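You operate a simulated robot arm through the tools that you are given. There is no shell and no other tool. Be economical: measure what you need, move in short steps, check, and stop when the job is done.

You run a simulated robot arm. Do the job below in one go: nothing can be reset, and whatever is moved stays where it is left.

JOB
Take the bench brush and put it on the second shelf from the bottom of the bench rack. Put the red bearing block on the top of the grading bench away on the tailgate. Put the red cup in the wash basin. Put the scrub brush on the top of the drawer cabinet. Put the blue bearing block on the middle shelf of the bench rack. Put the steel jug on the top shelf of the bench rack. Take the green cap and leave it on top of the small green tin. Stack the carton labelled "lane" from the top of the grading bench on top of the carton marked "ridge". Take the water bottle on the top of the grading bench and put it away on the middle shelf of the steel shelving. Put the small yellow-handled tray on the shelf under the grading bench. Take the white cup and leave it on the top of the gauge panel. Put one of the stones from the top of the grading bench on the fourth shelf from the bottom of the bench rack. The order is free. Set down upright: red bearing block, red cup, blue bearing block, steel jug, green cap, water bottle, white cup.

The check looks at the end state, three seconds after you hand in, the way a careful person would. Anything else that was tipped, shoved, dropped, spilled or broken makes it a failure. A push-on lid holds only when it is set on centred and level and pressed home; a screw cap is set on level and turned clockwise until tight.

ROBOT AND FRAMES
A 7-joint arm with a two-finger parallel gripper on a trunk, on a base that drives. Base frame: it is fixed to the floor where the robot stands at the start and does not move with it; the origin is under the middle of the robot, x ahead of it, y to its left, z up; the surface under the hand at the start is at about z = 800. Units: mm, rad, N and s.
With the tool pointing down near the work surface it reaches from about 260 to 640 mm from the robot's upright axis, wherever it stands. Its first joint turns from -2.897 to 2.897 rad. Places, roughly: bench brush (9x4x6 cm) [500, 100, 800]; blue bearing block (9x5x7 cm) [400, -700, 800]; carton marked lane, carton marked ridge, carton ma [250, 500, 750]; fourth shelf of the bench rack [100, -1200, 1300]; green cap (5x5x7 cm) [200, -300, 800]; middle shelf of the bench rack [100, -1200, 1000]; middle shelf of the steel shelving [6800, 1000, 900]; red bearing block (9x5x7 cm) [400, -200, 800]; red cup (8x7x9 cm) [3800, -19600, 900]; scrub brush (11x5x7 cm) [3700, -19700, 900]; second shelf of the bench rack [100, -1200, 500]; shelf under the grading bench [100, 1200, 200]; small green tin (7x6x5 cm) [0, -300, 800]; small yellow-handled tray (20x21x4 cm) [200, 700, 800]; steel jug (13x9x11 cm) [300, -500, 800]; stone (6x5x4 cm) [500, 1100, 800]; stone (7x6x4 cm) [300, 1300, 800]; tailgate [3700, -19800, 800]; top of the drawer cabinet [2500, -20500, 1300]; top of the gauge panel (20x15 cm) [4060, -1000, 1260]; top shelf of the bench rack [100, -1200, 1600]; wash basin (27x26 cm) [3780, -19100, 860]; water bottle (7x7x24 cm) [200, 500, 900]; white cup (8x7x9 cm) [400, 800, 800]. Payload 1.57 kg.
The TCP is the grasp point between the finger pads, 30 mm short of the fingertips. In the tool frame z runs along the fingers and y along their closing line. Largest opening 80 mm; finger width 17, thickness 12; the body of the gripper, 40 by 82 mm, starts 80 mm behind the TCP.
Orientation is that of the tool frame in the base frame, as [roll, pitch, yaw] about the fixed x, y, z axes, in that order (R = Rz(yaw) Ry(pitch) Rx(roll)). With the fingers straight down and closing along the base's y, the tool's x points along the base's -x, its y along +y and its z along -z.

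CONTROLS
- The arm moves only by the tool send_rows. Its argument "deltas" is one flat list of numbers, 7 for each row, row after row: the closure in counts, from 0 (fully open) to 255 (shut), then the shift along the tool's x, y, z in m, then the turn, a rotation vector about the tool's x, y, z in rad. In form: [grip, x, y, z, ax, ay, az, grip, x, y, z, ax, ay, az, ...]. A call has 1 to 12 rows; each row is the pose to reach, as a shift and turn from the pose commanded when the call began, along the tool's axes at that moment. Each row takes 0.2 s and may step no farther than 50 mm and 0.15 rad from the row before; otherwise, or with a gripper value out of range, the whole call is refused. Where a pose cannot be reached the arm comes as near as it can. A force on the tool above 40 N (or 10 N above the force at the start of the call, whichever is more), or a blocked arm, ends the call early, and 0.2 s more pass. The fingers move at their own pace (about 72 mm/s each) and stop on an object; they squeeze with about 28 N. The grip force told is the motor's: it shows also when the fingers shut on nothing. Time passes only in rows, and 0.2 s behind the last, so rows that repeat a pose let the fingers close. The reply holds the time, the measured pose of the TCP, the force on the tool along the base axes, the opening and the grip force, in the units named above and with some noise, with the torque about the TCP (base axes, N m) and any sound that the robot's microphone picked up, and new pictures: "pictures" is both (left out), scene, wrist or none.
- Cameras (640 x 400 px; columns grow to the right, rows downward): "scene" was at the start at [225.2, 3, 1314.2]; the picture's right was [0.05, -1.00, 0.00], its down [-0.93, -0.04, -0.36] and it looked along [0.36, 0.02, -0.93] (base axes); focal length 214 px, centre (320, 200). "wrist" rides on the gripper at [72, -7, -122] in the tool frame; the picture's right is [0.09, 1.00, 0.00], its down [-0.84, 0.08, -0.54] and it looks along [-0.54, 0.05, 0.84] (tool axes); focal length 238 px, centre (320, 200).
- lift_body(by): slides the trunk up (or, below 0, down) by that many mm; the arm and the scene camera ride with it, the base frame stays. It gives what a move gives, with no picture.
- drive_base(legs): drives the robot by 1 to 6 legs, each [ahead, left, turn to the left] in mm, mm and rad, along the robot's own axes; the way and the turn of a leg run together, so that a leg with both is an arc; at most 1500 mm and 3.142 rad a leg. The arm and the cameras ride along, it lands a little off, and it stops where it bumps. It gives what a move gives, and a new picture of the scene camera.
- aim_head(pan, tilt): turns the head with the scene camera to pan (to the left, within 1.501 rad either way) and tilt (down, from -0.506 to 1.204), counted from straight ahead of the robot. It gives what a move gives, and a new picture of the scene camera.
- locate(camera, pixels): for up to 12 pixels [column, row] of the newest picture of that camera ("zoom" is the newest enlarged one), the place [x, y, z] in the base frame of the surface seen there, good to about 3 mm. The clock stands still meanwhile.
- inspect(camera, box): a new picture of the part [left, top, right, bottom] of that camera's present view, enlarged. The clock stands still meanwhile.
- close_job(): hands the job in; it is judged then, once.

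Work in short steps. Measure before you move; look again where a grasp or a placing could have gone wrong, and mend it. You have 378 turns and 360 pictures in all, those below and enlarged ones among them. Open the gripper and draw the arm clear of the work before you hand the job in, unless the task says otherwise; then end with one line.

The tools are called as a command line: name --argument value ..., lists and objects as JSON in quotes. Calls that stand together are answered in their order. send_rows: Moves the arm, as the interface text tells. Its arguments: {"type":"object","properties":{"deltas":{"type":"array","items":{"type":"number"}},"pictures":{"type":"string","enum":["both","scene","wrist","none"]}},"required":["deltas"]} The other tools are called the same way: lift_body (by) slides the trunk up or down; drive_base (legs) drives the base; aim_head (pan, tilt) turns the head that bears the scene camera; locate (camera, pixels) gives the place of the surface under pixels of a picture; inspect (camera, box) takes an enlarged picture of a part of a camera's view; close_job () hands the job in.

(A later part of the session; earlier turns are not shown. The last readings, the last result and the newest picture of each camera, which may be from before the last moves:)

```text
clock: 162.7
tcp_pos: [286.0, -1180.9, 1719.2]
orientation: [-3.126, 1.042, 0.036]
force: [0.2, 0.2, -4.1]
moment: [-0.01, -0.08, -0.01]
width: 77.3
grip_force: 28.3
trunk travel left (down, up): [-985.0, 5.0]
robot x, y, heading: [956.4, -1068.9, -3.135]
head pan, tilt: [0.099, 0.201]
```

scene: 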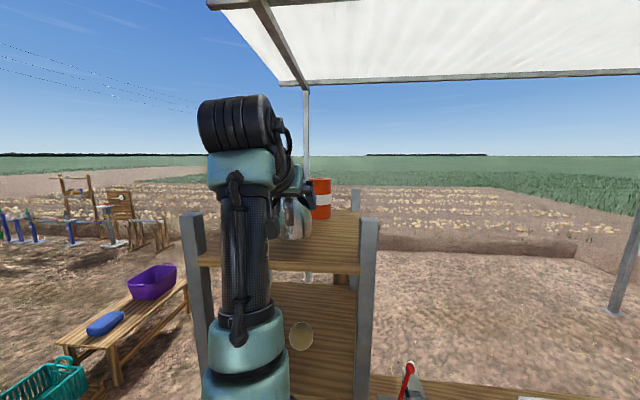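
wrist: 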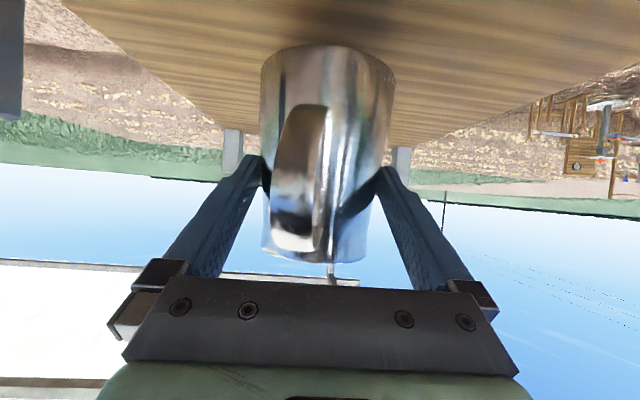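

Lower 24 mm, then slowly to contact.

send_rows --deltas '[255, 0.0104, 0, 0.006, 0, 0, 0, 255, 0.0208, 0, 0.012, 0, 0, 0, 255, 0.0234, 0, 0.0135, 0, 0, 0]' --pictures "none"

inspect --camera "scene" --box '[240, 150, 400, 250]'

```text
clock: 163.5
tcp_pos: [285.6, -1181.1, 1691.6]
orientation: [-3.127, 1.046, 0.037]
force: [-1.2, 0.9, -0.4]
moment: [0.09, -0.04, 0.01]
width: 77.0
grip_force: 28.6
trunk travel left (down, up): [-985.0, 5.0]
robot x, y, heading: [953.0, -1066.2, -3.139]
head pan, tilt: [0.099, 0.201]
```

```text
4.00 times, centred on (320, 200) of scene
```

zoom: 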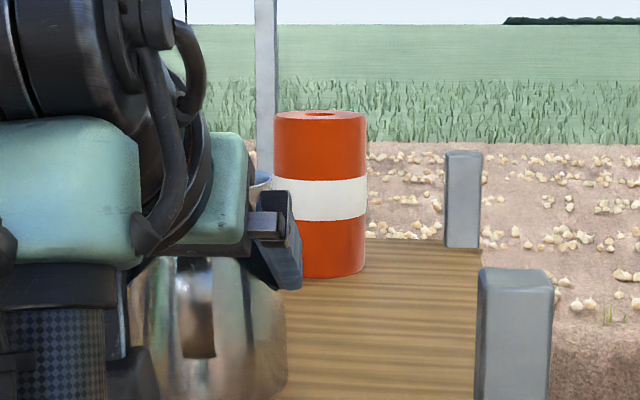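

Weight is on the shelf. Release and withdraw straight back in +x, slowly.

send_rows --deltas '[0, 0, 0, 0, 0, 0, 0, 0, 0, 0, 0, 0, 0, 0, 0, 0.005, 0.0002, -0.0087, 0, 0, 0, 0, 0.0125, 0.0007, -0.0217, 0, 0, 0, 0, 0.025, 0.0014, -0.0433, 0, 0, 0, 0, 0.0425, 0.0024, -0.0736, 0, 0, 0, 0, 0.06, 0.0033, -0.104, 0, 0, 0]' --pictures "both"

```text
clock: 165.1
tcp_pos: [411.0, -1182.0, 1694.1]
orientation: [-3.123, 1.042, 0.04]
force: [0.0, 0.2, -0.4]
moment: [-0.01, 0.0, -0.03]
width: 79.9
grip_force: 0.1
trunk travel left (down, up): [-985.0, 5.0]
robot x, y, heading: [957.1, -1067.5, -3.134]
head pan, tilt: [0.099, 0.201]
```

scene: 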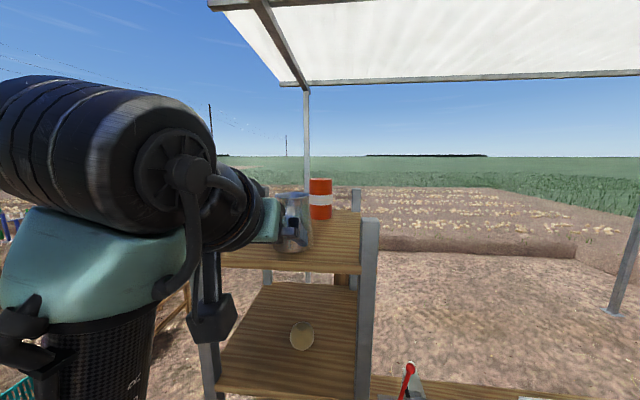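
wrist: 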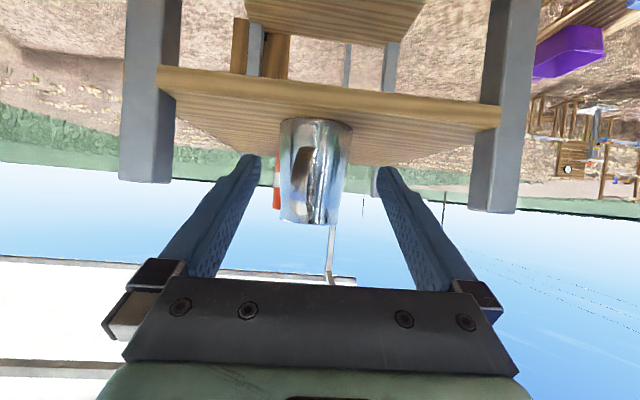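

Jug stands on the top shelf. Next the stone: back off and drive to the other end of the bench.

drive_base --legs '[[-70, 0, 0], [0, -1400, 0], [0, -700, 0]]'

lift_body --by -250

aim_head --pan 0 --tilt 0.9

```text
clock: 176.0
tcp_pos: [531.1, 918.1, 1693.1]
orientation: [-3.127, 1.043, -0.003]
force: [-0.1, 0.6, -0.1]
moment: [0.03, -0.02, 0.0]
width: 80.0
grip_force: 0.1
trunk travel left (down, up): [-985.0, 5.0]
robot x, y, heading: [1079.6, 1009.7, 3.099]
head pan, tilt: [0.099, 0.201]
```

scene: 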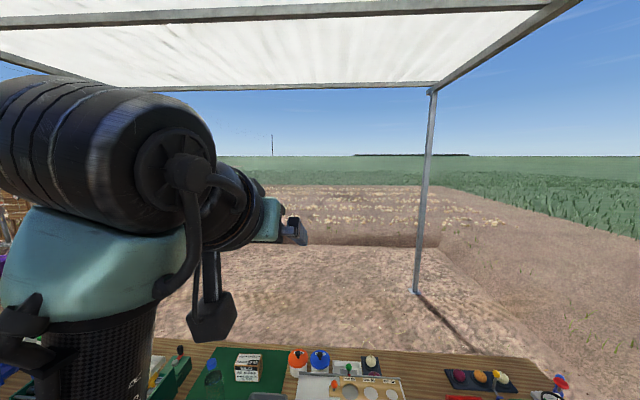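

```text
clock: 178.6
tcp_pos: [530.4, 919.2, 1443.6]
orientation: [-3.126, 1.043, -0.006]
force: [0.6, 0.7, 0.9]
moment: [-0.04, 0.02, -0.01]
width: 80.1
grip_force: 0.0
trunk travel left (down, up): [-735.0, 255.0]
robot x, y, heading: [1080.6, 1007.6, 3.103]
head pan, tilt: [0.099, 0.201]
```

```text
clock: 179.7
tcp_pos: [530.3, 919.3, 1443.3]
orientation: [-3.126, 1.042, -0.004]
force: [0.8, -0.1, -0.5]
moment: [0.01, 0.04, -0.02]
width: 80.0
grip_force: 0.0
trunk travel left (down, up): [-735.0, 255.0]
robot x, y, heading: [1077.9, 1009.9, 3.104]
head pan, tilt: [0.0, 0.901]
```

scene: 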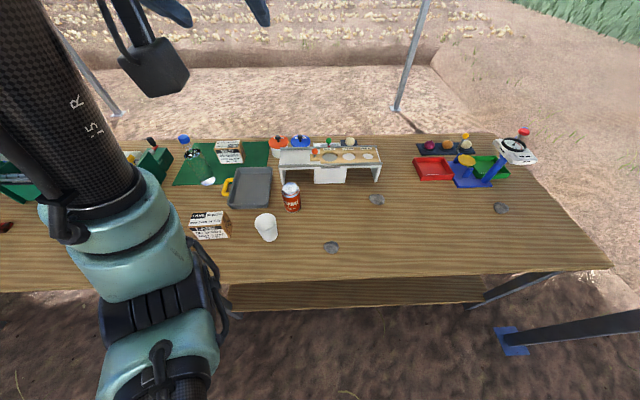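

Locate stones, cup, cartons, tray, lower shelf and post.

locate --camera "scene" --pixels '[[331, 245], [376, 198], [500, 206], [268, 218], [210, 217], [250, 188], [350, 283], [350, 305], [510, 335], [291, 190], [480, 300], [235, 310]]'

inspect --camera "scene" --box '[180, 160, 400, 320]'

```text
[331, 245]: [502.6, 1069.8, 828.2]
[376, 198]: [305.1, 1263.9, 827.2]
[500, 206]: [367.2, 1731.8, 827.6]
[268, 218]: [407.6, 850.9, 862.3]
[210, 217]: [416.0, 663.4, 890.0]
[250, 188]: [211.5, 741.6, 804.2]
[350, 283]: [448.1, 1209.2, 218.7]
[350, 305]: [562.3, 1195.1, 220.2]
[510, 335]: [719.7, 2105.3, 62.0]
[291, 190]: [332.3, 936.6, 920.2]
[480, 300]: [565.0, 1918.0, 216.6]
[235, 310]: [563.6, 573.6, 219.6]
```

```text
2.50 times, centred on (290, 240) of scene
```

zoom: 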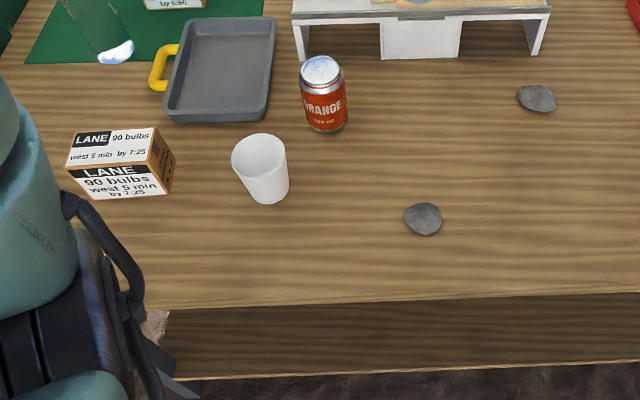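

Lower shelf z≈219. Stone nearest is (503,1070). Align the base, then lower the hand toward it with 45° pitch.

drive_base --legs '[[0, -60, 0.037]]'

send_rows --deltas '[0, 0.035, -0.018, 0.02, 0, 0.044, 0, 0, 0.07, -0.036, 0.04, 0, 0.087, 0, 0, 0.105, -0.054, 0.06, 0, 0.131, 0, 0, 0.14, -0.072, 0.08, 0, 0.175, 0, 0, 0.175, -0.09, 0.1, 0, 0.218, 0, 0, 0.21, -0.108, 0.12, 0, 0.262, 0, 0, 0.25, -0.108, 0.143, 0, 0.262, 0, 0, 0.29, -0.108, 0.167, 0, 0.262, 0, 0, 0.33, -0.108, 0.19, 0, 0.262, 0, 0, 0.37, -0.108, 0.213, 0, 0.262, 0, 0, 0.41, -0.108, 0.236, 0, 0.262, 0]' --pictures "both"

```text
clock: 180.6
tcp_pos: [535.9, 957.8, 1442.6]
orientation: [-3.127, 1.043, 0.032]
force: [0.4, -0.1, 0.5]
moment: [-0.01, -0.01, 0.03]
width: 80.1
grip_force: 0.1
trunk travel left (down, up): [-735.0, 255.0]
robot x, y, heading: [1078.8, 1069.5, 3.139]
head pan, tilt: [0.0, 0.901]
```

scene: 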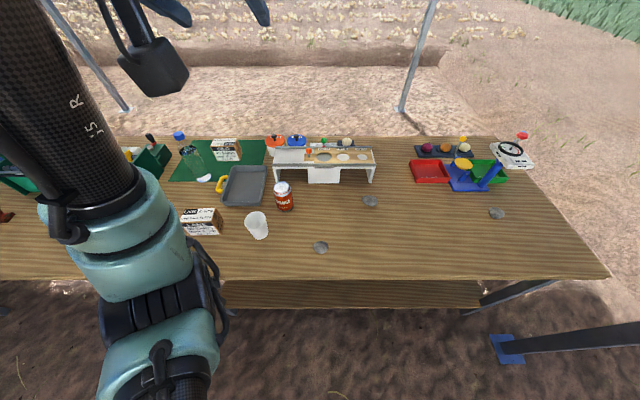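

```text
clock: 183.0
tcp_pos: [535.9, 1067.9, 972.3]
orientation: [-3.133, 0.784, 0.027]
force: [0.0, -0.4, -0.5]
moment: [0.01, 0.0, -0.03]
width: 80.2
grip_force: 0.1
trunk travel left (down, up): [-735.0, 255.0]
robot x, y, heading: [1085.5, 1067.9, 3.14]
head pan, tilt: [0.0, 0.901]
```

scene: 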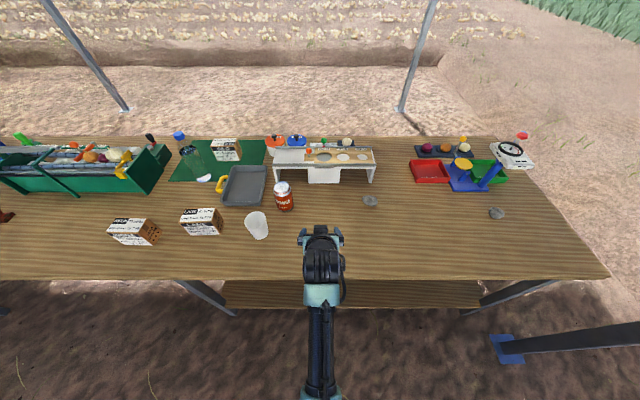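
wrist: 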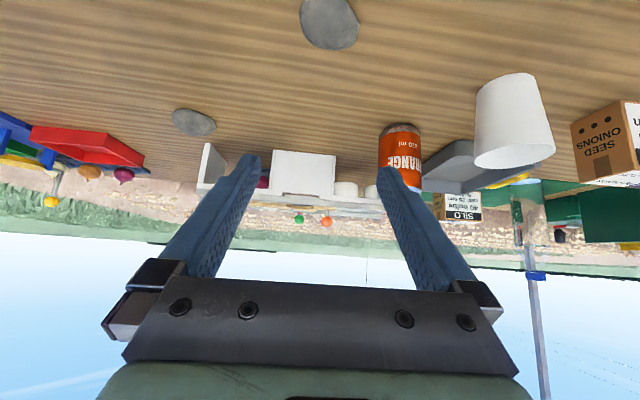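

Measure the stone extents.

locate --camera "wrist" --pixels '[[330, 20], [303, 15], [357, 22], [330, 48], [330, 5]]'

```text
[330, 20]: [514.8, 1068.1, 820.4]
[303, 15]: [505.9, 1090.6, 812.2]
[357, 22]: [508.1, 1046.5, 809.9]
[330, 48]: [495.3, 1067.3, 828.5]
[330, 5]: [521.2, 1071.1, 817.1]
```

Descend and grip the stone.

send_rows --deltas '[0, 0.0285, -0.0005, 0.039, 0, 0, 0, 0, 0.057, -0.001, 0.078, 0, 0, 0, 0, 0.075, -0.001, 0.102, 0, 0, 0, 0, 0.0856, -0.001, 0.1167, 0, 0, 0, 255, 0.0856, -0.001, 0.1167, 0, 0, 0, 255, 0.0856, -0.001, 0.1167, 0, 0, 0, 255, 0.0856, -0.001, 0.1167, 0, 0, 0, 255, 0.0656, -0.001, 0.0967, 0, 0, 0, 255, 0.0356, -0.001, 0.0667, 0, 0, 0]' --pictures "wrist"

```text
clock: 185.0
tcp_pos: [516.7, 1071.0, 898.7]
orientation: [-3.132, 0.777, 0.026]
force: [-0.7, 0.5, -2.5]
moment: [0.01, 0.01, -0.02]
width: 50.6
grip_force: 27.7
trunk travel left (down, up): [-735.0, 255.0]
robot x, y, heading: [1081.9, 1067.1, 3.143]
head pan, tilt: [0.0, 0.901]
```

wrist: 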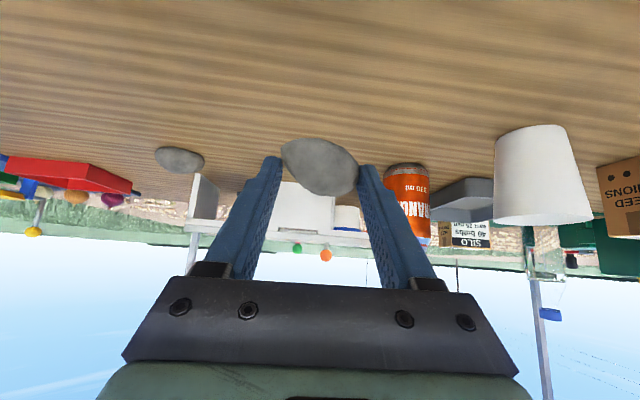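

Stone held. Raise, then drive to the rack.

lift_body --by 250

send_rows --deltas '[255, -0.032, 0, -0.032, 0, 0, 0, 255, -0.064, 0, -0.064, 0, 0, 0, 255, -0.096, 0, -0.096, 0, 0, 0, 255, -0.128, 0, -0.128, 0, 0, 0, 255, -0.16, 0, -0.16, 0, 0, 0, 255, -0.178, 0, -0.178, 0, 0, 0]' --pictures "none"

drive_base --legs '[[-20, 0, 0], [0, 1450, 0], [0, 700, 0]]'

```text
clock: 187.6
tcp_pos: [515.3, 1069.7, 1149.6]
orientation: [-3.131, 0.781, 0.025]
force: [0.2, 0.8, -2.6]
moment: [0.01, -0.02, -0.01]
width: 50.6
grip_force: 28.1
trunk travel left (down, up): [-985.0, 5.0]
robot x, y, heading: [1078.9, 1068.2, 3.142]
head pan, tilt: [0.0, 0.901]
```

```text
clock: 189.0
tcp_pos: [514.0, 1066.5, 1401.5]
orientation: [-3.13, 0.78, 0.026]
force: [0.5, 0.0, -1.3]
moment: [-0.02, 0.02, -0.03]
width: 50.5
grip_force: 28.4
trunk travel left (down, up): [-985.0, 5.0]
robot x, y, heading: [1082.4, 1064.3, 3.143]
head pan, tilt: [0.0, 0.901]
```

```text
clock: 200.1
tcp_pos: [541.1, -1077.8, 1402.3]
orientation: [-3.131, 0.782, 0.018]
force: [-0.1, -0.2, -2.0]
moment: [-0.01, -0.03, -0.02]
width: 34.4
grip_force: 27.7
trunk travel left (down, up): [-985.0, 5.0]
robot x, y, heading: [1110.0, -1082.2, 3.133]
head pan, tilt: [0.0, 0.901]
```

scene: 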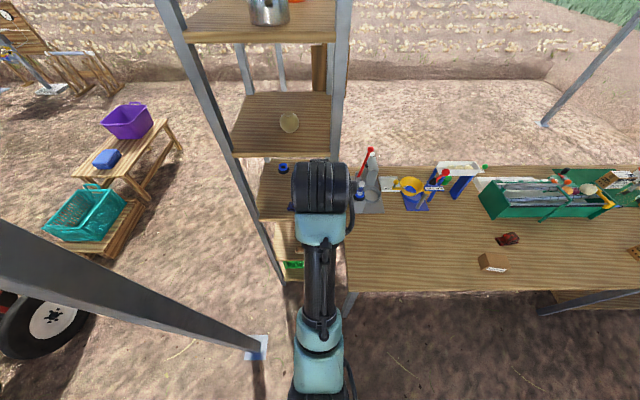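

Width changed to 34 mm: the stone moved in the grip. Look.

inspect --camera "wrist" --box '[220, 60, 420, 260]'

```text
2.00 times, centred on (320, 160) of wrist
```

zoom: 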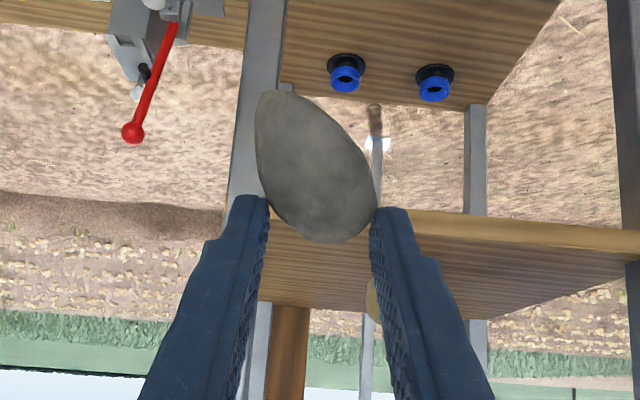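

The stone is sliding toward the fingertips; I place it soon and gently at the shelf's front (x≈300, y≈−1110, in front of the gourd). Move in by small arm steps.

send_rows --deltas '[255, -0.006, 0.005, 0.006, 0, 0, 0, 255, -0.016, 0.012, 0.016, 0, 0, 0, 255, -0.028, 0.02, 0.028, 0, 0, 0, 255, -0.041, 0.028, 0.041, 0, 0, 0, 255, -0.054, 0.028, 0.054, 0, 0, 0, 255, -0.067, 0.028, 0.067, 0, 0, 0, 255, -0.08, 0.028, 0.08, 0, 0, 0, 255, -0.093, 0.028, 0.093, 0, 0, 0, 255, -0.106, 0.028, 0.106, 0, 0, 0, 255, -0.119, 0.028, 0.119, 0, 0, 0]' --pictures "both"

```text
clock: 202.3
tcp_pos: [374.1, -1107.8, 1399.9]
orientation: [-3.132, 0.781, 0.018]
force: [-0.2, 1.0, -1.8]
moment: [0.0, 0.02, -0.02]
width: 34.0
grip_force: 27.9
trunk travel left (down, up): [-985.0, 5.0]
robot x, y, heading: [1109.3, -1081.5, 3.135]
head pan, tilt: [0.0, 0.901]
```

scene: 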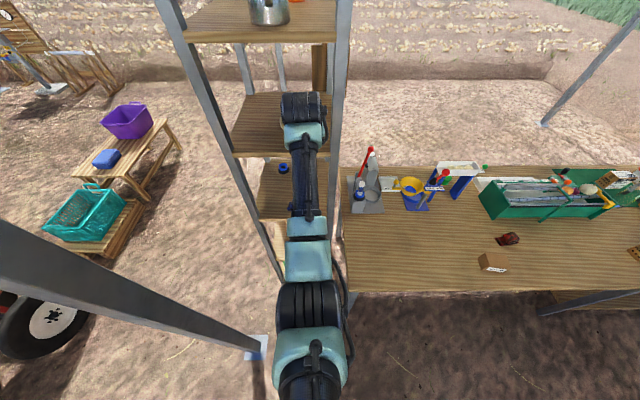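
wrist: 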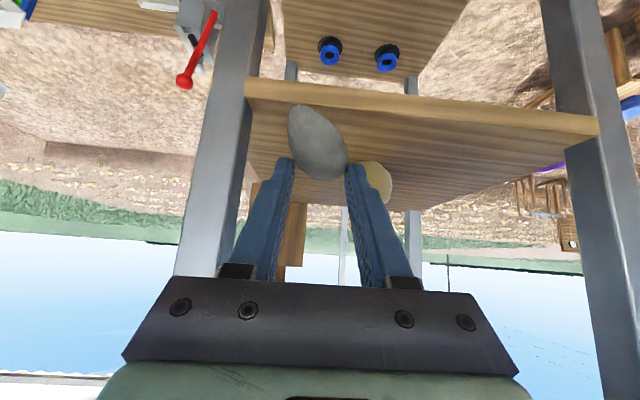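

Locate stone and gourd.

locate --camera "wrist" --pixels '[[300, 112], [317, 140], [340, 165], [294, 125], [380, 180], [280, 130], [240, 150], [300, 85]]'

```text
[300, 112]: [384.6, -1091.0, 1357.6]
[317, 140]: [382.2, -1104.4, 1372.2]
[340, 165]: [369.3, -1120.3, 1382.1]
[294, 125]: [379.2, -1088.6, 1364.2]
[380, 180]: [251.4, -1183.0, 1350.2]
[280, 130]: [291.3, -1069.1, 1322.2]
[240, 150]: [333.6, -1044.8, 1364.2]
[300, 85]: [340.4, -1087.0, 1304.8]
```

Move in 68 mm more, then lower ~30 mm to contact.

send_rows --deltas '[255, -0.012, 0, 0.012, 0, 0, 0, 255, -0.024, 0, 0.024, 0, 0, 0, 255, -0.036, 0, 0.036, 0, 0, 0, 255, -0.048, 0, 0.048, 0, 0, 0, 255, -0.041, 0, 0.055, 0, 0, 0, 255, -0.034, 0, 0.062, 0, 0, 0, 255, -0.029, 0, 0.067, 0, 0, 0]' --pictures "wrist"

locate --camera "wrist" --pixels '[[300, 112], [317, 140], [340, 165], [294, 125], [380, 180], [280, 100], [300, 85]]'

```text
clock: 203.9
tcp_pos: [306.4, -1108.3, 1375.7]
orientation: [-3.13, 0.786, 0.019]
force: [-0.9, 0.7, 2.6]
moment: [0.1, 0.03, 0.0]
width: 33.9
grip_force: 27.8
trunk travel left (down, up): [-985.0, 5.0]
robot x, y, heading: [1111.2, -1080.8, 3.134]
head pan, tilt: [0.0, 0.901]
```

wrist: 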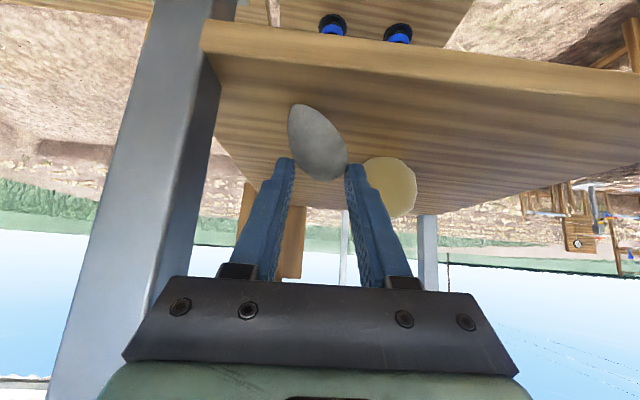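

```text
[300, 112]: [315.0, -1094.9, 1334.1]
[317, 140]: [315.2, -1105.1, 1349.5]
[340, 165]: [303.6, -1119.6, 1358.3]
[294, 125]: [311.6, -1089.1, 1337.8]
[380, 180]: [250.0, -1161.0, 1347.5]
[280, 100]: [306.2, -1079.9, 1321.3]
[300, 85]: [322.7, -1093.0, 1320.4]
```

Contact reached. I shift 12 mm back toward the front away from the gourd, then open gradually so the stone settles.

send_rows --deltas '[255, -0.003, 0, -0.003, 0, 0, 0, 255, 0.0055, 0, -0.0115, 0, 0, 0, 255, 0.0085, 0, -0.0085, 0, 0, 0, 144, 0.0085, 0, -0.0085, 0, 0, 0, 138, 0.0095, 0, -0.0075, 0, 0, 0, 132, 0.0105, 0, -0.0065, 0, 0, 0, 126, 0.0105, 0, -0.0065, 0, 0, 0, 118, 0.0105, 0, -0.0065, 0, 0, 0, 108, 0.0105, 0, -0.0065, 0, 0, 0, 90, 0.0105, 0, -0.0065, 0, 0, 0]' --pictures "wrist"

```text
clock: 206.1
tcp_pos: [317.6, -1110.2, 1370.9]
orientation: [-3.13, 0.78, 0.018]
force: [0.1, -0.1, -0.5]
moment: [0.0, 0.01, -0.02]
width: 51.8
grip_force: 0.1
trunk travel left (down, up): [-985.0, 5.0]
robot x, y, heading: [1108.6, -1079.9, 3.139]
head pan, tilt: [0.0, 0.901]
```

wrist: 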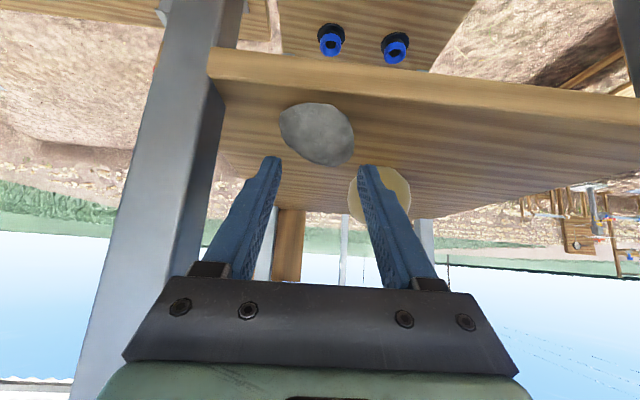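

Retreat along the tool axis and inspect the stone.

send_rows --deltas '[80, 0, 0, -0.03, 0, 0, 0, 80, 0, 0, -0.07, 0, 0, 0, 80, 0.01, 0, -0.11, 0, 0, 0, 80, 0.04, 0, -0.14, 0, 0, 0, 80, 0.07, 0, -0.17, 0, 0, 0]' --pictures "wrist"

inspect --camera "wrist" --box '[200, 80, 440, 230]'

```text
clock: 207.3
tcp_pos: [488.9, -1106.6, 1443.9]
orientation: [-3.128, 0.782, 0.02]
force: [-0.6, 0.4, 0.2]
moment: [-0.05, 0.03, 0.05]
width: 54.8
grip_force: 0.0
trunk travel left (down, up): [-985.0, 5.0]
robot x, y, heading: [1107.4, -1078.6, 3.132]
head pan, tilt: [0.0, 0.901]
```

wrist: 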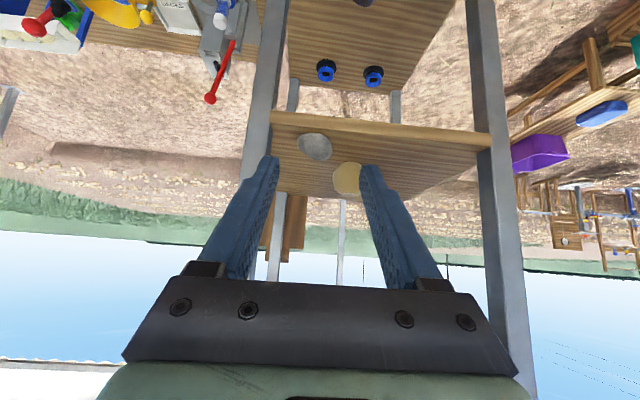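

```text
2.67 times, centred on (320, 155) of wrist
```

zoom: 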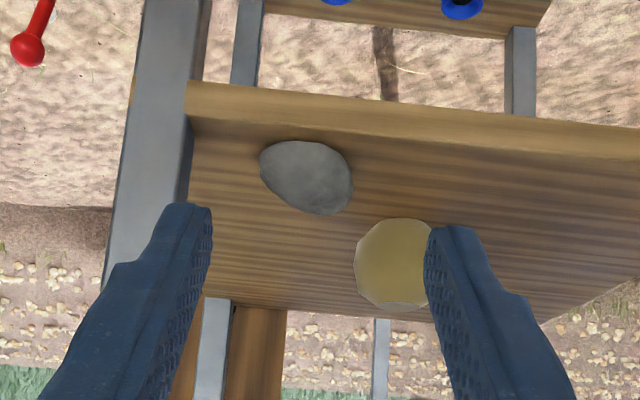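

Stone is in place. Go to the cartons: drive right, return the hand to vertical.

drive_base --legs '[[0, -1450, 0.008], [130, -190, 0]]'

send_rows --deltas '[0, 0, 0, 0, 0, 0.13, 0, 0, 0, 0, 0, 0, 0.26, 0, 0, 0, 0, 0, 0, 0.39, 0, 0, 0, 0, 0, 0, 0.52, 0, 0, 0, 0, 0, 0, 0.65, 0, 0, 0, 0, 0, 0, 0.782, 0]' --pictures "none"

lift_body --by -250

aim_head --pan 0 --tilt 1.0

```text
clock: 215.9
tcp_pos: [369.6, 549.2, 1444.3]
orientation: [-3.13, 0.783, 0.016]
force: [-1.1, 0.7, 0.0]
moment: [-0.05, 0.03, 0.01]
width: 54.9
grip_force: 0.1
trunk travel left (down, up): [-985.0, 5.0]
robot x, y, heading: [992.3, 573.0, 3.133]
head pan, tilt: [0.0, 0.901]
```

scene: 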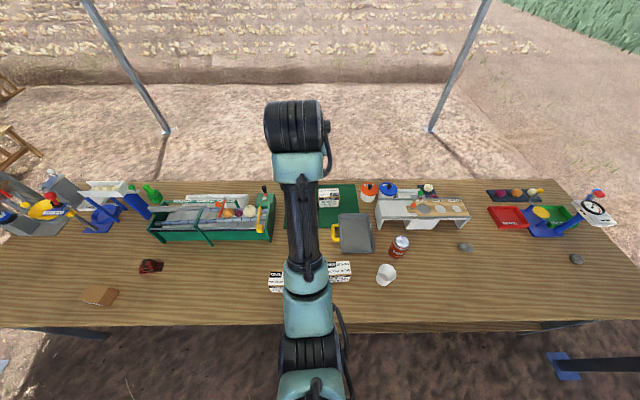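

```text
clock: 217.3
tcp_pos: [368.2, 548.1, 1443.1]
orientation: [-3.135, -0.003, 0.008]
force: [0.4, -0.6, -0.6]
moment: [0.0, -0.01, 0.0]
width: 79.9
grip_force: 0.1
trunk travel left (down, up): [-985.0, 5.0]
robot x, y, heading: [991.8, 572.9, 3.129]
head pan, tilt: [0.0, 0.901]
```

```text
clock: 219.8
tcp_pos: [368.0, 548.6, 1193.2]
orientation: [-3.136, -0.001, 0.009]
force: [-0.4, 0.2, 0.0]
moment: [0.01, 0.0, -0.02]
width: 80.0
grip_force: 0.0
trunk travel left (down, up): [-735.0, 255.0]
robot x, y, heading: [993.4, 574.3, 3.133]
head pan, tilt: [0.0, 0.901]
```

```text
clock: 220.5
tcp_pos: [367.4, 548.5, 1193.2]
orientation: [-3.137, -0.002, 0.008]
force: [1.2, -0.5, 0.3]
moment: [-0.02, 0.03, 0.01]
width: 80.0
grip_force: 0.0
trunk travel left (down, up): [-735.0, 255.0]
robot x, y, heading: [987.7, 570.1, 3.13]
head pan, tilt: [0.0, 1.0]
```

scene: 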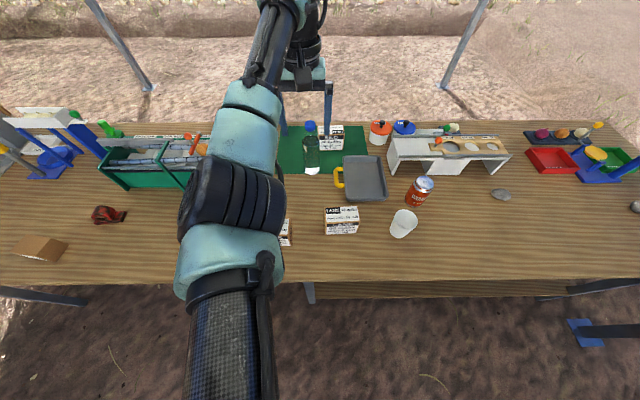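

Check the elbow height and look with the wrist camera.

locate --camera "scene" --pixels '[[235, 215], [240, 140], [250, 100], [225, 300], [341, 215], [372, 200]]'

send_rows --deltas '[0, 0, 0, 0.04, 0, 0, 0, 0, 0.01, -0.03, 0.07, 0, 0, 0, 0, 0.02, -0.07, 0.09, 0, 0, 0, 0, 0.03, -0.1, 0.12, 0, 0, 0]' --pictures "both"

```text
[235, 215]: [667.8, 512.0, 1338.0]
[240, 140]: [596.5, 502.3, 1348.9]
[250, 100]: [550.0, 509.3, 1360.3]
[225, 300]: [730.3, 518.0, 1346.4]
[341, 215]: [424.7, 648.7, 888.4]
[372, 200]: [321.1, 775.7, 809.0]
```

```text
clock: 221.5
tcp_pos: [395.9, 649.5, 1072.9]
orientation: [-3.135, 0.0, 0.01]
force: [0.9, -0.5, 0.5]
moment: [0.0, -0.02, 0.0]
width: 79.9
grip_force: 0.1
trunk travel left (down, up): [-735.0, 255.0]
robot x, y, heading: [990.0, 574.7, 3.136]
head pan, tilt: [0.0, 1.0]
```

scene: 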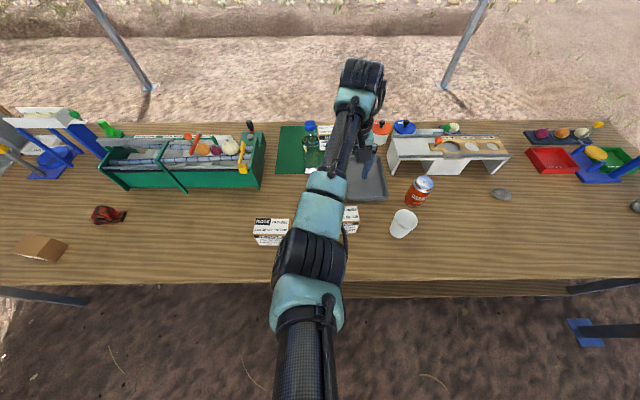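
wrist: 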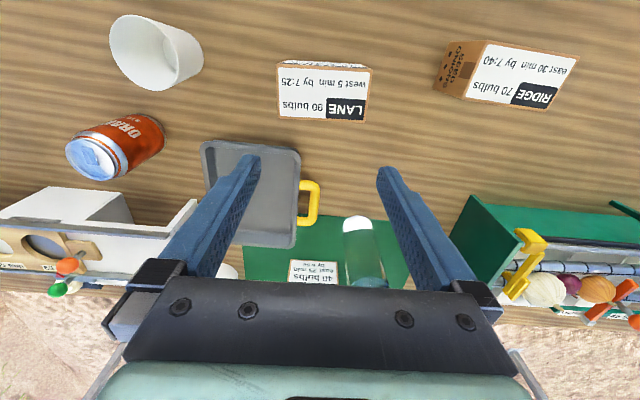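

Locate corners of both carton tops.

locate --camera "wrist" --pixels '[[282, 81], [283, 115], [363, 119], [368, 73], [284, 66], [365, 66], [485, 46], [466, 95], [549, 107], [576, 61]]'

inspect --camera "wrist" --box '[240, 30, 600, 140]'

```text
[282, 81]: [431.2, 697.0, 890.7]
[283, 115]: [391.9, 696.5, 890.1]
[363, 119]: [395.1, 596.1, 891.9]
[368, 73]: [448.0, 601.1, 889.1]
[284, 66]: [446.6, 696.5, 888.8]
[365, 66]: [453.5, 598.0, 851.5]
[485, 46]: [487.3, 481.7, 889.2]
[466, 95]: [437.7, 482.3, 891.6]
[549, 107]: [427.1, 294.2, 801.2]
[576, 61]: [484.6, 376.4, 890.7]
```

```text
1.78 times, centred on (420, 85) of wrist
```

zoom: 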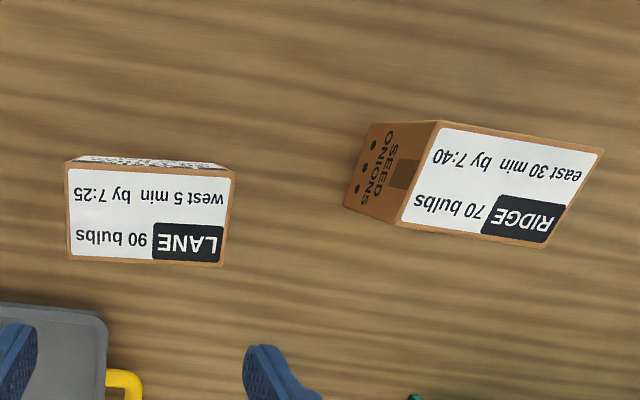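

Locate the corners with the zoom picture.

locate --camera "zoom" --pixels '[[72, 170], [230, 176], [218, 258], [74, 251], [442, 128], [595, 155], [540, 240], [406, 220]]'

```text
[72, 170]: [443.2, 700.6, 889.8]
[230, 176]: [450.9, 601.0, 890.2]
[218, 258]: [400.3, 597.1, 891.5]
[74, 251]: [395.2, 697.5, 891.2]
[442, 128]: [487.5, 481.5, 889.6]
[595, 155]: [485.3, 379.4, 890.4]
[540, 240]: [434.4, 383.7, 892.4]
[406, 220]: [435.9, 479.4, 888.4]
```

Lane centre (422,649), ridge centre (461,431). Rotate the hand +1.50 to close along the short side.

send_rows --deltas '[0, 0.003, 0, 0.011, 0, 0, 0.15, 0, 0.006, 0, 0.022, 0, 0, 0.3, 0, 0.009, 0, 0.033, 0, 0, 0.45, 0, 0.012, 0, 0.044, 0, 0, 0.6, 0, 0.015, 0, 0.055, 0, 0, 0.75, 0, 0.018, 0, 0.066, 0, 0, 0.9, 0, 0.021, 0, 0.077, 0, 0, 1.05, 0, 0.024, 0, 0.088, 0, 0, 1.2, 0, 0.026, 0, 0.099, 0, 0, 1.35, 0, 0.026, 0, 0.11, 0, 0, 1.5]' --pictures "wrist"

```text
clock: 223.7
tcp_pos: [421.9, 648.8, 963.8]
orientation: [-3.139, 0.007, -1.494]
force: [-1.1, -0.6, 0.3]
moment: [-0.02, 0.02, 0.01]
width: 79.8
grip_force: 0.1
trunk travel left (down, up): [-735.0, 255.0]
robot x, y, heading: [991.3, 571.9, 3.13]
head pan, tilt: [0.0, 1.0]
```

wrist: 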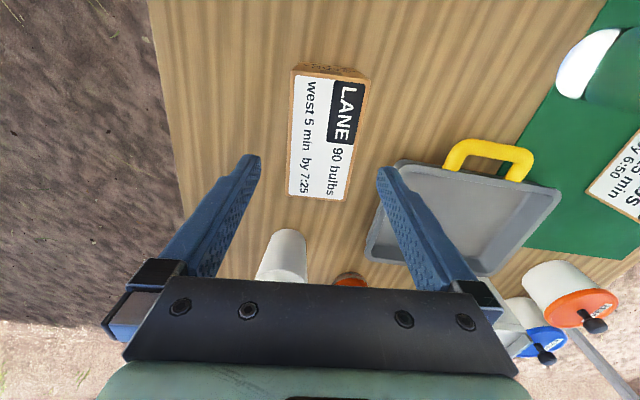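

Check that the tray is clear of the right finger's path.

locate --camera "wrist" --pixels '[[402, 166], [368, 255], [450, 165], [520, 175], [292, 195], [343, 198], [333, 80], [297, 78]]'

```text
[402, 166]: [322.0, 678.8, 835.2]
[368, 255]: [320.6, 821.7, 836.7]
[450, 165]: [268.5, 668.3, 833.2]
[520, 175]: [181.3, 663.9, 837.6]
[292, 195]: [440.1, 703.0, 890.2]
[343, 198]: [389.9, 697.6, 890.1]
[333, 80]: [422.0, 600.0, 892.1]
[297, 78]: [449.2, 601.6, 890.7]
```

Descend, grip, lift to z≈985.

send_rows --deltas '[0, 0, 0, 0.045, 0, 0, 0, 0, 0, 0, 0.09, 0, 0, 0, 0, 0, 0, 0.104, 0, 0, 0, 255, 0, 0, 0.104, 0, 0, 0, 255, 0, 0, 0.104, 0, 0, 0, 255, 0, 0, 0.104, 0, 0, 0, 255, 0, 0, 0.07, 0, 0, 0, 255, 0, 0, 0.02, 0, 0, 0, 255, 0, 0, -0.03, 0, 0, 0, 255, 0, 0, -0.06, 0, 0, 0]' --pictures "wrist"

```text
clock: 225.9
tcp_pos: [420.7, 647.9, 1024.5]
orientation: [-3.136, 0.006, -1.491]
force: [0.7, 0.0, -5.3]
moment: [0.01, 0.0, 0.0]
width: 60.0
grip_force: 28.0
trunk travel left (down, up): [-735.0, 255.0]
robot x, y, heading: [987.0, 573.9, 3.13]
head pan, tilt: [0.0, 1.0]
```

wrist: 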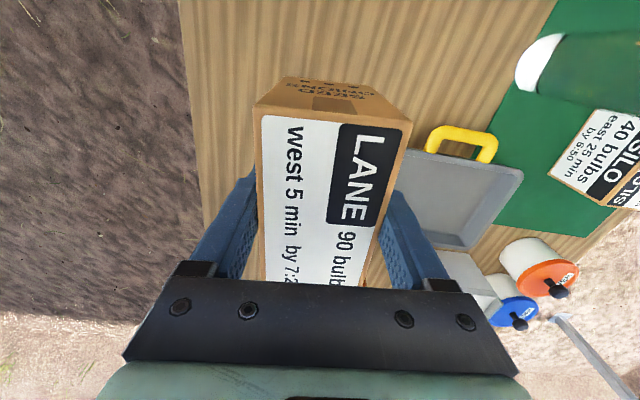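

Held at 60 mm. Move over the ridge carton and align yaw.

send_rows --deltas '[255, 0.044, -0.0045, 0, 0, 0, 0.02, 255, 0.088, -0.009, 0, 0, 0, 0.04, 255, 0.132, -0.0135, 0, 0, 0, 0.06, 255, 0.176, -0.018, 0, 0, 0, 0.08, 255, 0.2195, -0.0225, 0, 0.003, 0.006, 0.1, 255, 0.2195, -0.0225, 0.04, 0.003, 0.006, 0.1, 255, 0.2195, -0.0225, 0.06, 0.003, 0.006, 0.1]' --pictures "both"

inspect --camera "scene" --box '[180, 160, 380, 285]'

```text
clock: 227.5
tcp_pos: [462.4, 431.9, 961.4]
orientation: [-3.137, 0.003, -1.592]
force: [0.3, 0.0, -4.9]
moment: [0.0, 0.05, -0.01]
width: 59.8
grip_force: 28.0
trunk travel left (down, up): [-735.0, 255.0]
robot x, y, heading: [991.1, 576.0, 3.128]
head pan, tilt: [0.0, 1.0]
```

scene: 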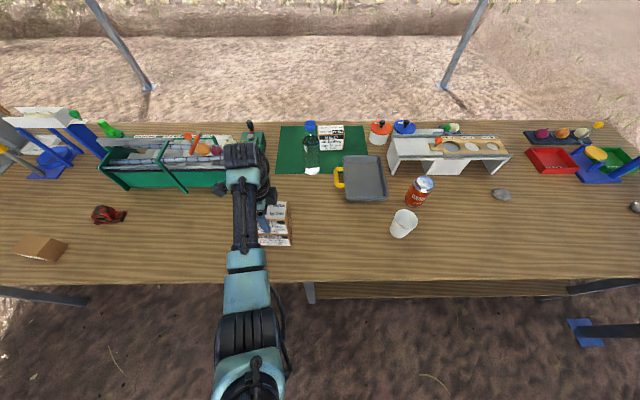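
wrist: 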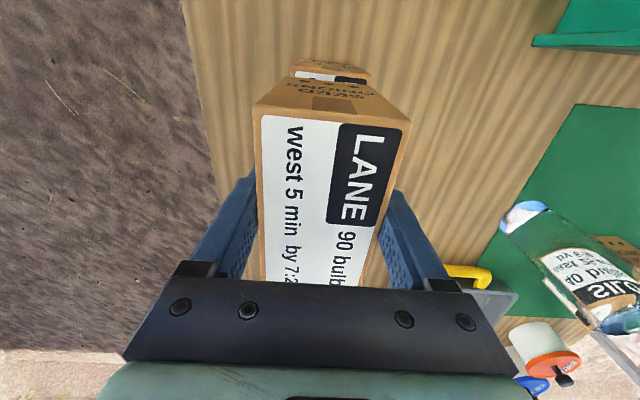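

```text
3.20 times, centred on (280, 222) of scene
```

zoom: 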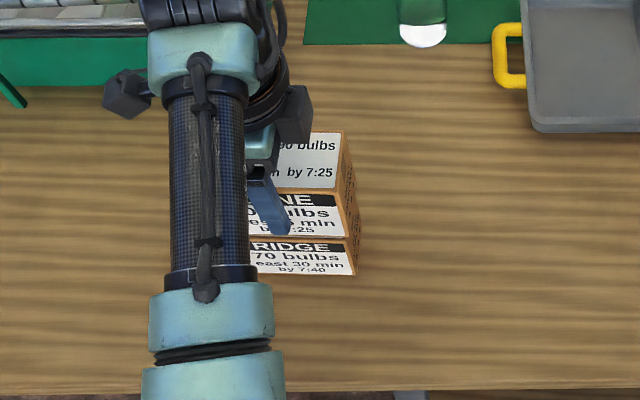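

Check alignment between the two cartons.

locate --camera "zoom" --pixels '[[342, 215], [340, 232], [350, 250], [352, 268], [344, 190], [335, 138], [300, 222], [310, 258]]'

```text
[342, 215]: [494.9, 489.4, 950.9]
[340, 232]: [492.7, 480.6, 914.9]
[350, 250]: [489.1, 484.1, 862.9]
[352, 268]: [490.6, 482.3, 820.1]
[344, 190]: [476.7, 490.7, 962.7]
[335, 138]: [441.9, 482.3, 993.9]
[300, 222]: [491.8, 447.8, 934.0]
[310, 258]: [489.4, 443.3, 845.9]
```

Aligned within 3–4 mm. Lower ~10 mm and release.

send_rows --deltas '[255, 0.002, 0.0025, 0.005, 0, 0, 0, 255, 0.002, 0.0025, 0.009, 0, 0, 0, 255, 0.002, 0.0025, 0.011, 0, 0, 0]' --pictures "none"

```text
clock: 228.3
tcp_pos: [459.5, 431.9, 950.8]
orientation: [-3.137, 0.002, -1.59]
force: [0.3, 0.1, -5.0]
moment: [-0.01, 0.0, 0.0]
width: 60.0
grip_force: 27.5
trunk travel left (down, up): [-735.0, 255.0]
robot x, y, heading: [994.9, 573.2, 3.137]
head pan, tilt: [0.0, 1.0]
```

Not yet in contact (force −5 N). Lower in 1 mm steps.

send_rows --deltas '[255, 0, 0, 0.001, 0, 0, 0, 255, 0, 0, 0.002, 0, 0, 0]' --pictures "none"

```text
clock: 228.9
tcp_pos: [459.9, 432.9, 948.8]
orientation: [-3.136, 0.0, -1.592]
force: [0.8, 0.4, -4.0]
moment: [-0.01, 0.02, -0.01]
width: 60.3
grip_force: 28.2
trunk travel left (down, up): [-735.0, 255.0]
robot x, y, heading: [992.4, 571.4, 3.13]
head pan, tilt: [0.0, 1.0]
```

send_rows --deltas '[255, 0, 0, 0.001, 0, 0, 0, 255, 0, 0, 0.002, 0, 0, 0]' --pictures "none"

```text
clock: 229.5
tcp_pos: [460.6, 432.2, 948.0]
orientation: [-3.139, 0.002, -1.59]
force: [-0.1, -0.1, -1.0]
moment: [0.2, 0.08, 0.02]
width: 59.9
grip_force: 28.1
trunk travel left (down, up): [-735.0, 255.0]
robot x, y, heading: [992.0, 570.4, 3.133]
head pan, tilt: [0.0, 1.0]
```

Contact now. Release and rise.

send_rows --deltas '[50, 0, 0, 0, 0, 0, 0, 30, 0, 0, 0, 0, 0, 0, 20, 0, 0, 0, 0, 0, 0, 20, 0, 0, -0.04, 0, 0, 0, 20, 0, 0, -0.08, 0, 0, 0, 20, 0, 0, -0.12, 0, 0, 0, 0, 0, 0, -0.16, 0, 0, 0]' --pictures "both"

```text
clock: 231.1
tcp_pos: [459.9, 431.6, 1109.5]
orientation: [-3.137, 0.002, -1.589]
force: [-0.6, 0.2, -0.1]
moment: [-0.02, 0.0, 0.02]
width: 80.1
grip_force: 0.2
trunk travel left (down, up): [-735.0, 255.0]
robot x, y, heading: [988.7, 575.6, 3.132]
head pan, tilt: [0.0, 1.0]
```

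scene: 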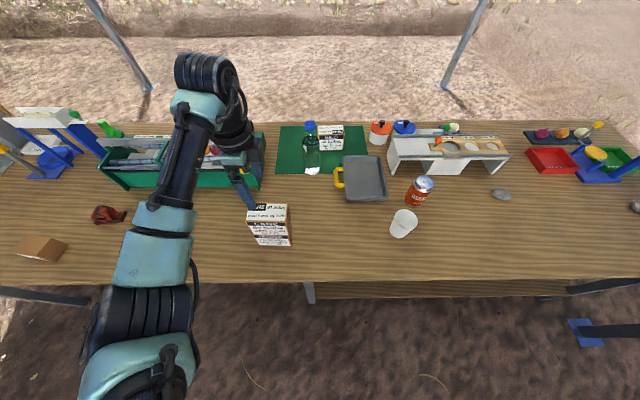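
wrist: 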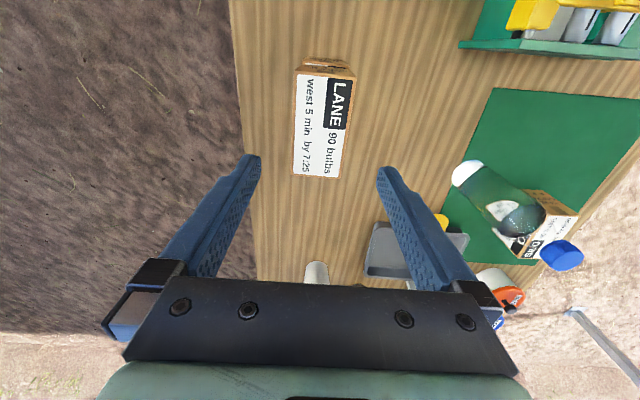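

Stack done. Next, the tray: drive over to it.

drive_base --legs '[[0, -200, 0.01], [60, 0, 0]]'

send_rows --deltas '[0, -0.045, 0.004, 0, 0, 0, 0, 0, -0.09, 0.008, 0, 0, 0, 0, 0, -0.12, 0.012, 0.03, 0, 0, -0.02]' --pictures "both"

```text
clock: 233.3
tcp_pos: [400.8, 624.4, 1107.3]
orientation: [-3.136, 0.002, -1.58]
force: [-0.2, -0.2, -0.6]
moment: [-0.02, -0.03, -0.01]
width: 80.0
grip_force: 0.1
trunk travel left (down, up): [-735.0, 255.0]
robot x, y, heading: [931.6, 771.5, 3.142]
head pan, tilt: [0.0, 1.0]
```

scene: 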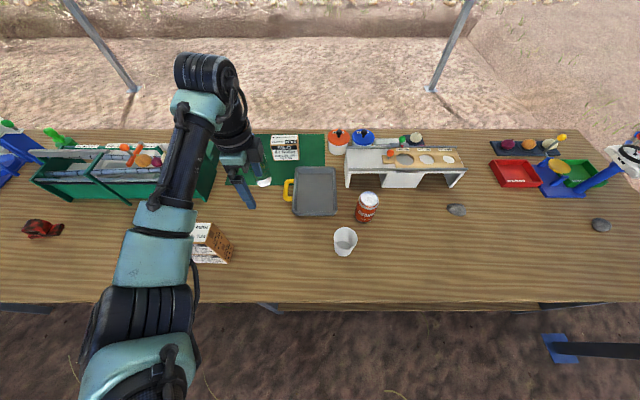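

```text
clock: 234.1
tcp_pos: [393.1, 745.9, 1081.2]
orientation: [-3.138, 0.001, -1.558]
force: [-0.2, 0.3, 0.9]
moment: [-0.02, -0.03, 0.0]
width: 79.9
grip_force: 0.0
trunk travel left (down, up): [-735.0, 255.0]
robot x, y, heading: [928.1, 771.9, 3.136]
head pan, tilt: [0.0, 1.0]
```

scene: 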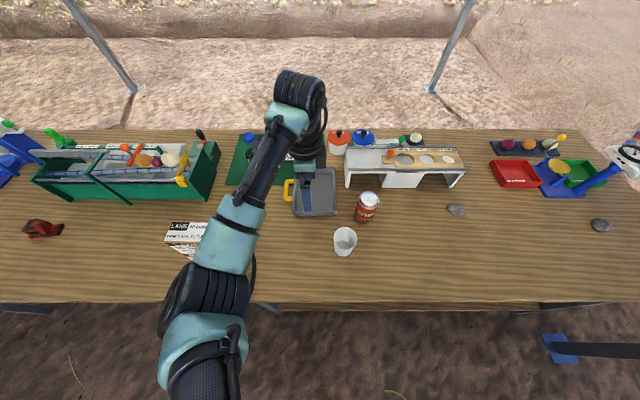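
wrist: 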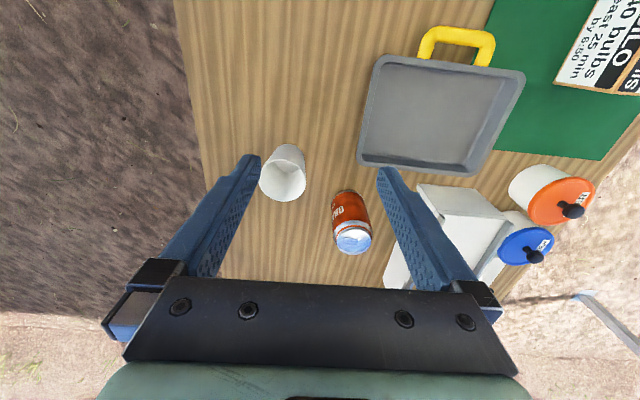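

Zoom on the tray and measure its rim.

inspect --camera "wrist" --box '[340, 10, 560, 190]'

locate --camera "wrist" --pixels '[[383, 62], [362, 157], [472, 170], [518, 78], [372, 110], [440, 110], [376, 110], [368, 130], [455, 38], [425, 45], [490, 50]]'

```text
2.22 times, centred on (450, 100) of wrist
```

zoom: 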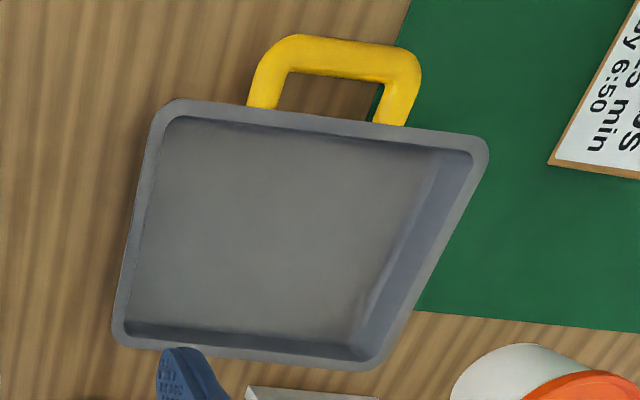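

```text
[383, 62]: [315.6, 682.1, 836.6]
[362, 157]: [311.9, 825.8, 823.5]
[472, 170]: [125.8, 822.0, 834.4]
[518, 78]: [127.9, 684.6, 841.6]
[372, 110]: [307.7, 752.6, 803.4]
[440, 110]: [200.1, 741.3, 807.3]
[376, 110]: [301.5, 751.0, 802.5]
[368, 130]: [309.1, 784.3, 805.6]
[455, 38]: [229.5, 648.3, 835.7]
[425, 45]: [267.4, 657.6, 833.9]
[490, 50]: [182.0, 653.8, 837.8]
```

Check what stands beside the tray's +y wall.

locate --camera "wrist" --pixels '[[425, 190], [470, 195], [400, 260], [500, 205], [535, 190], [345, 200], [283, 170], [420, 166], [420, 171], [415, 160]]'

```text
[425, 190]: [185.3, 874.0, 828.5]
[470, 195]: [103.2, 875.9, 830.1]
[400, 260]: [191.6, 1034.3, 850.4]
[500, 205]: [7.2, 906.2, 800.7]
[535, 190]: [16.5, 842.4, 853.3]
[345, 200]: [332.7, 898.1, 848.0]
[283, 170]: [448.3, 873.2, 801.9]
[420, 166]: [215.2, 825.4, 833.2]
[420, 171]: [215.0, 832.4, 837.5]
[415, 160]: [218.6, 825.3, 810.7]
```

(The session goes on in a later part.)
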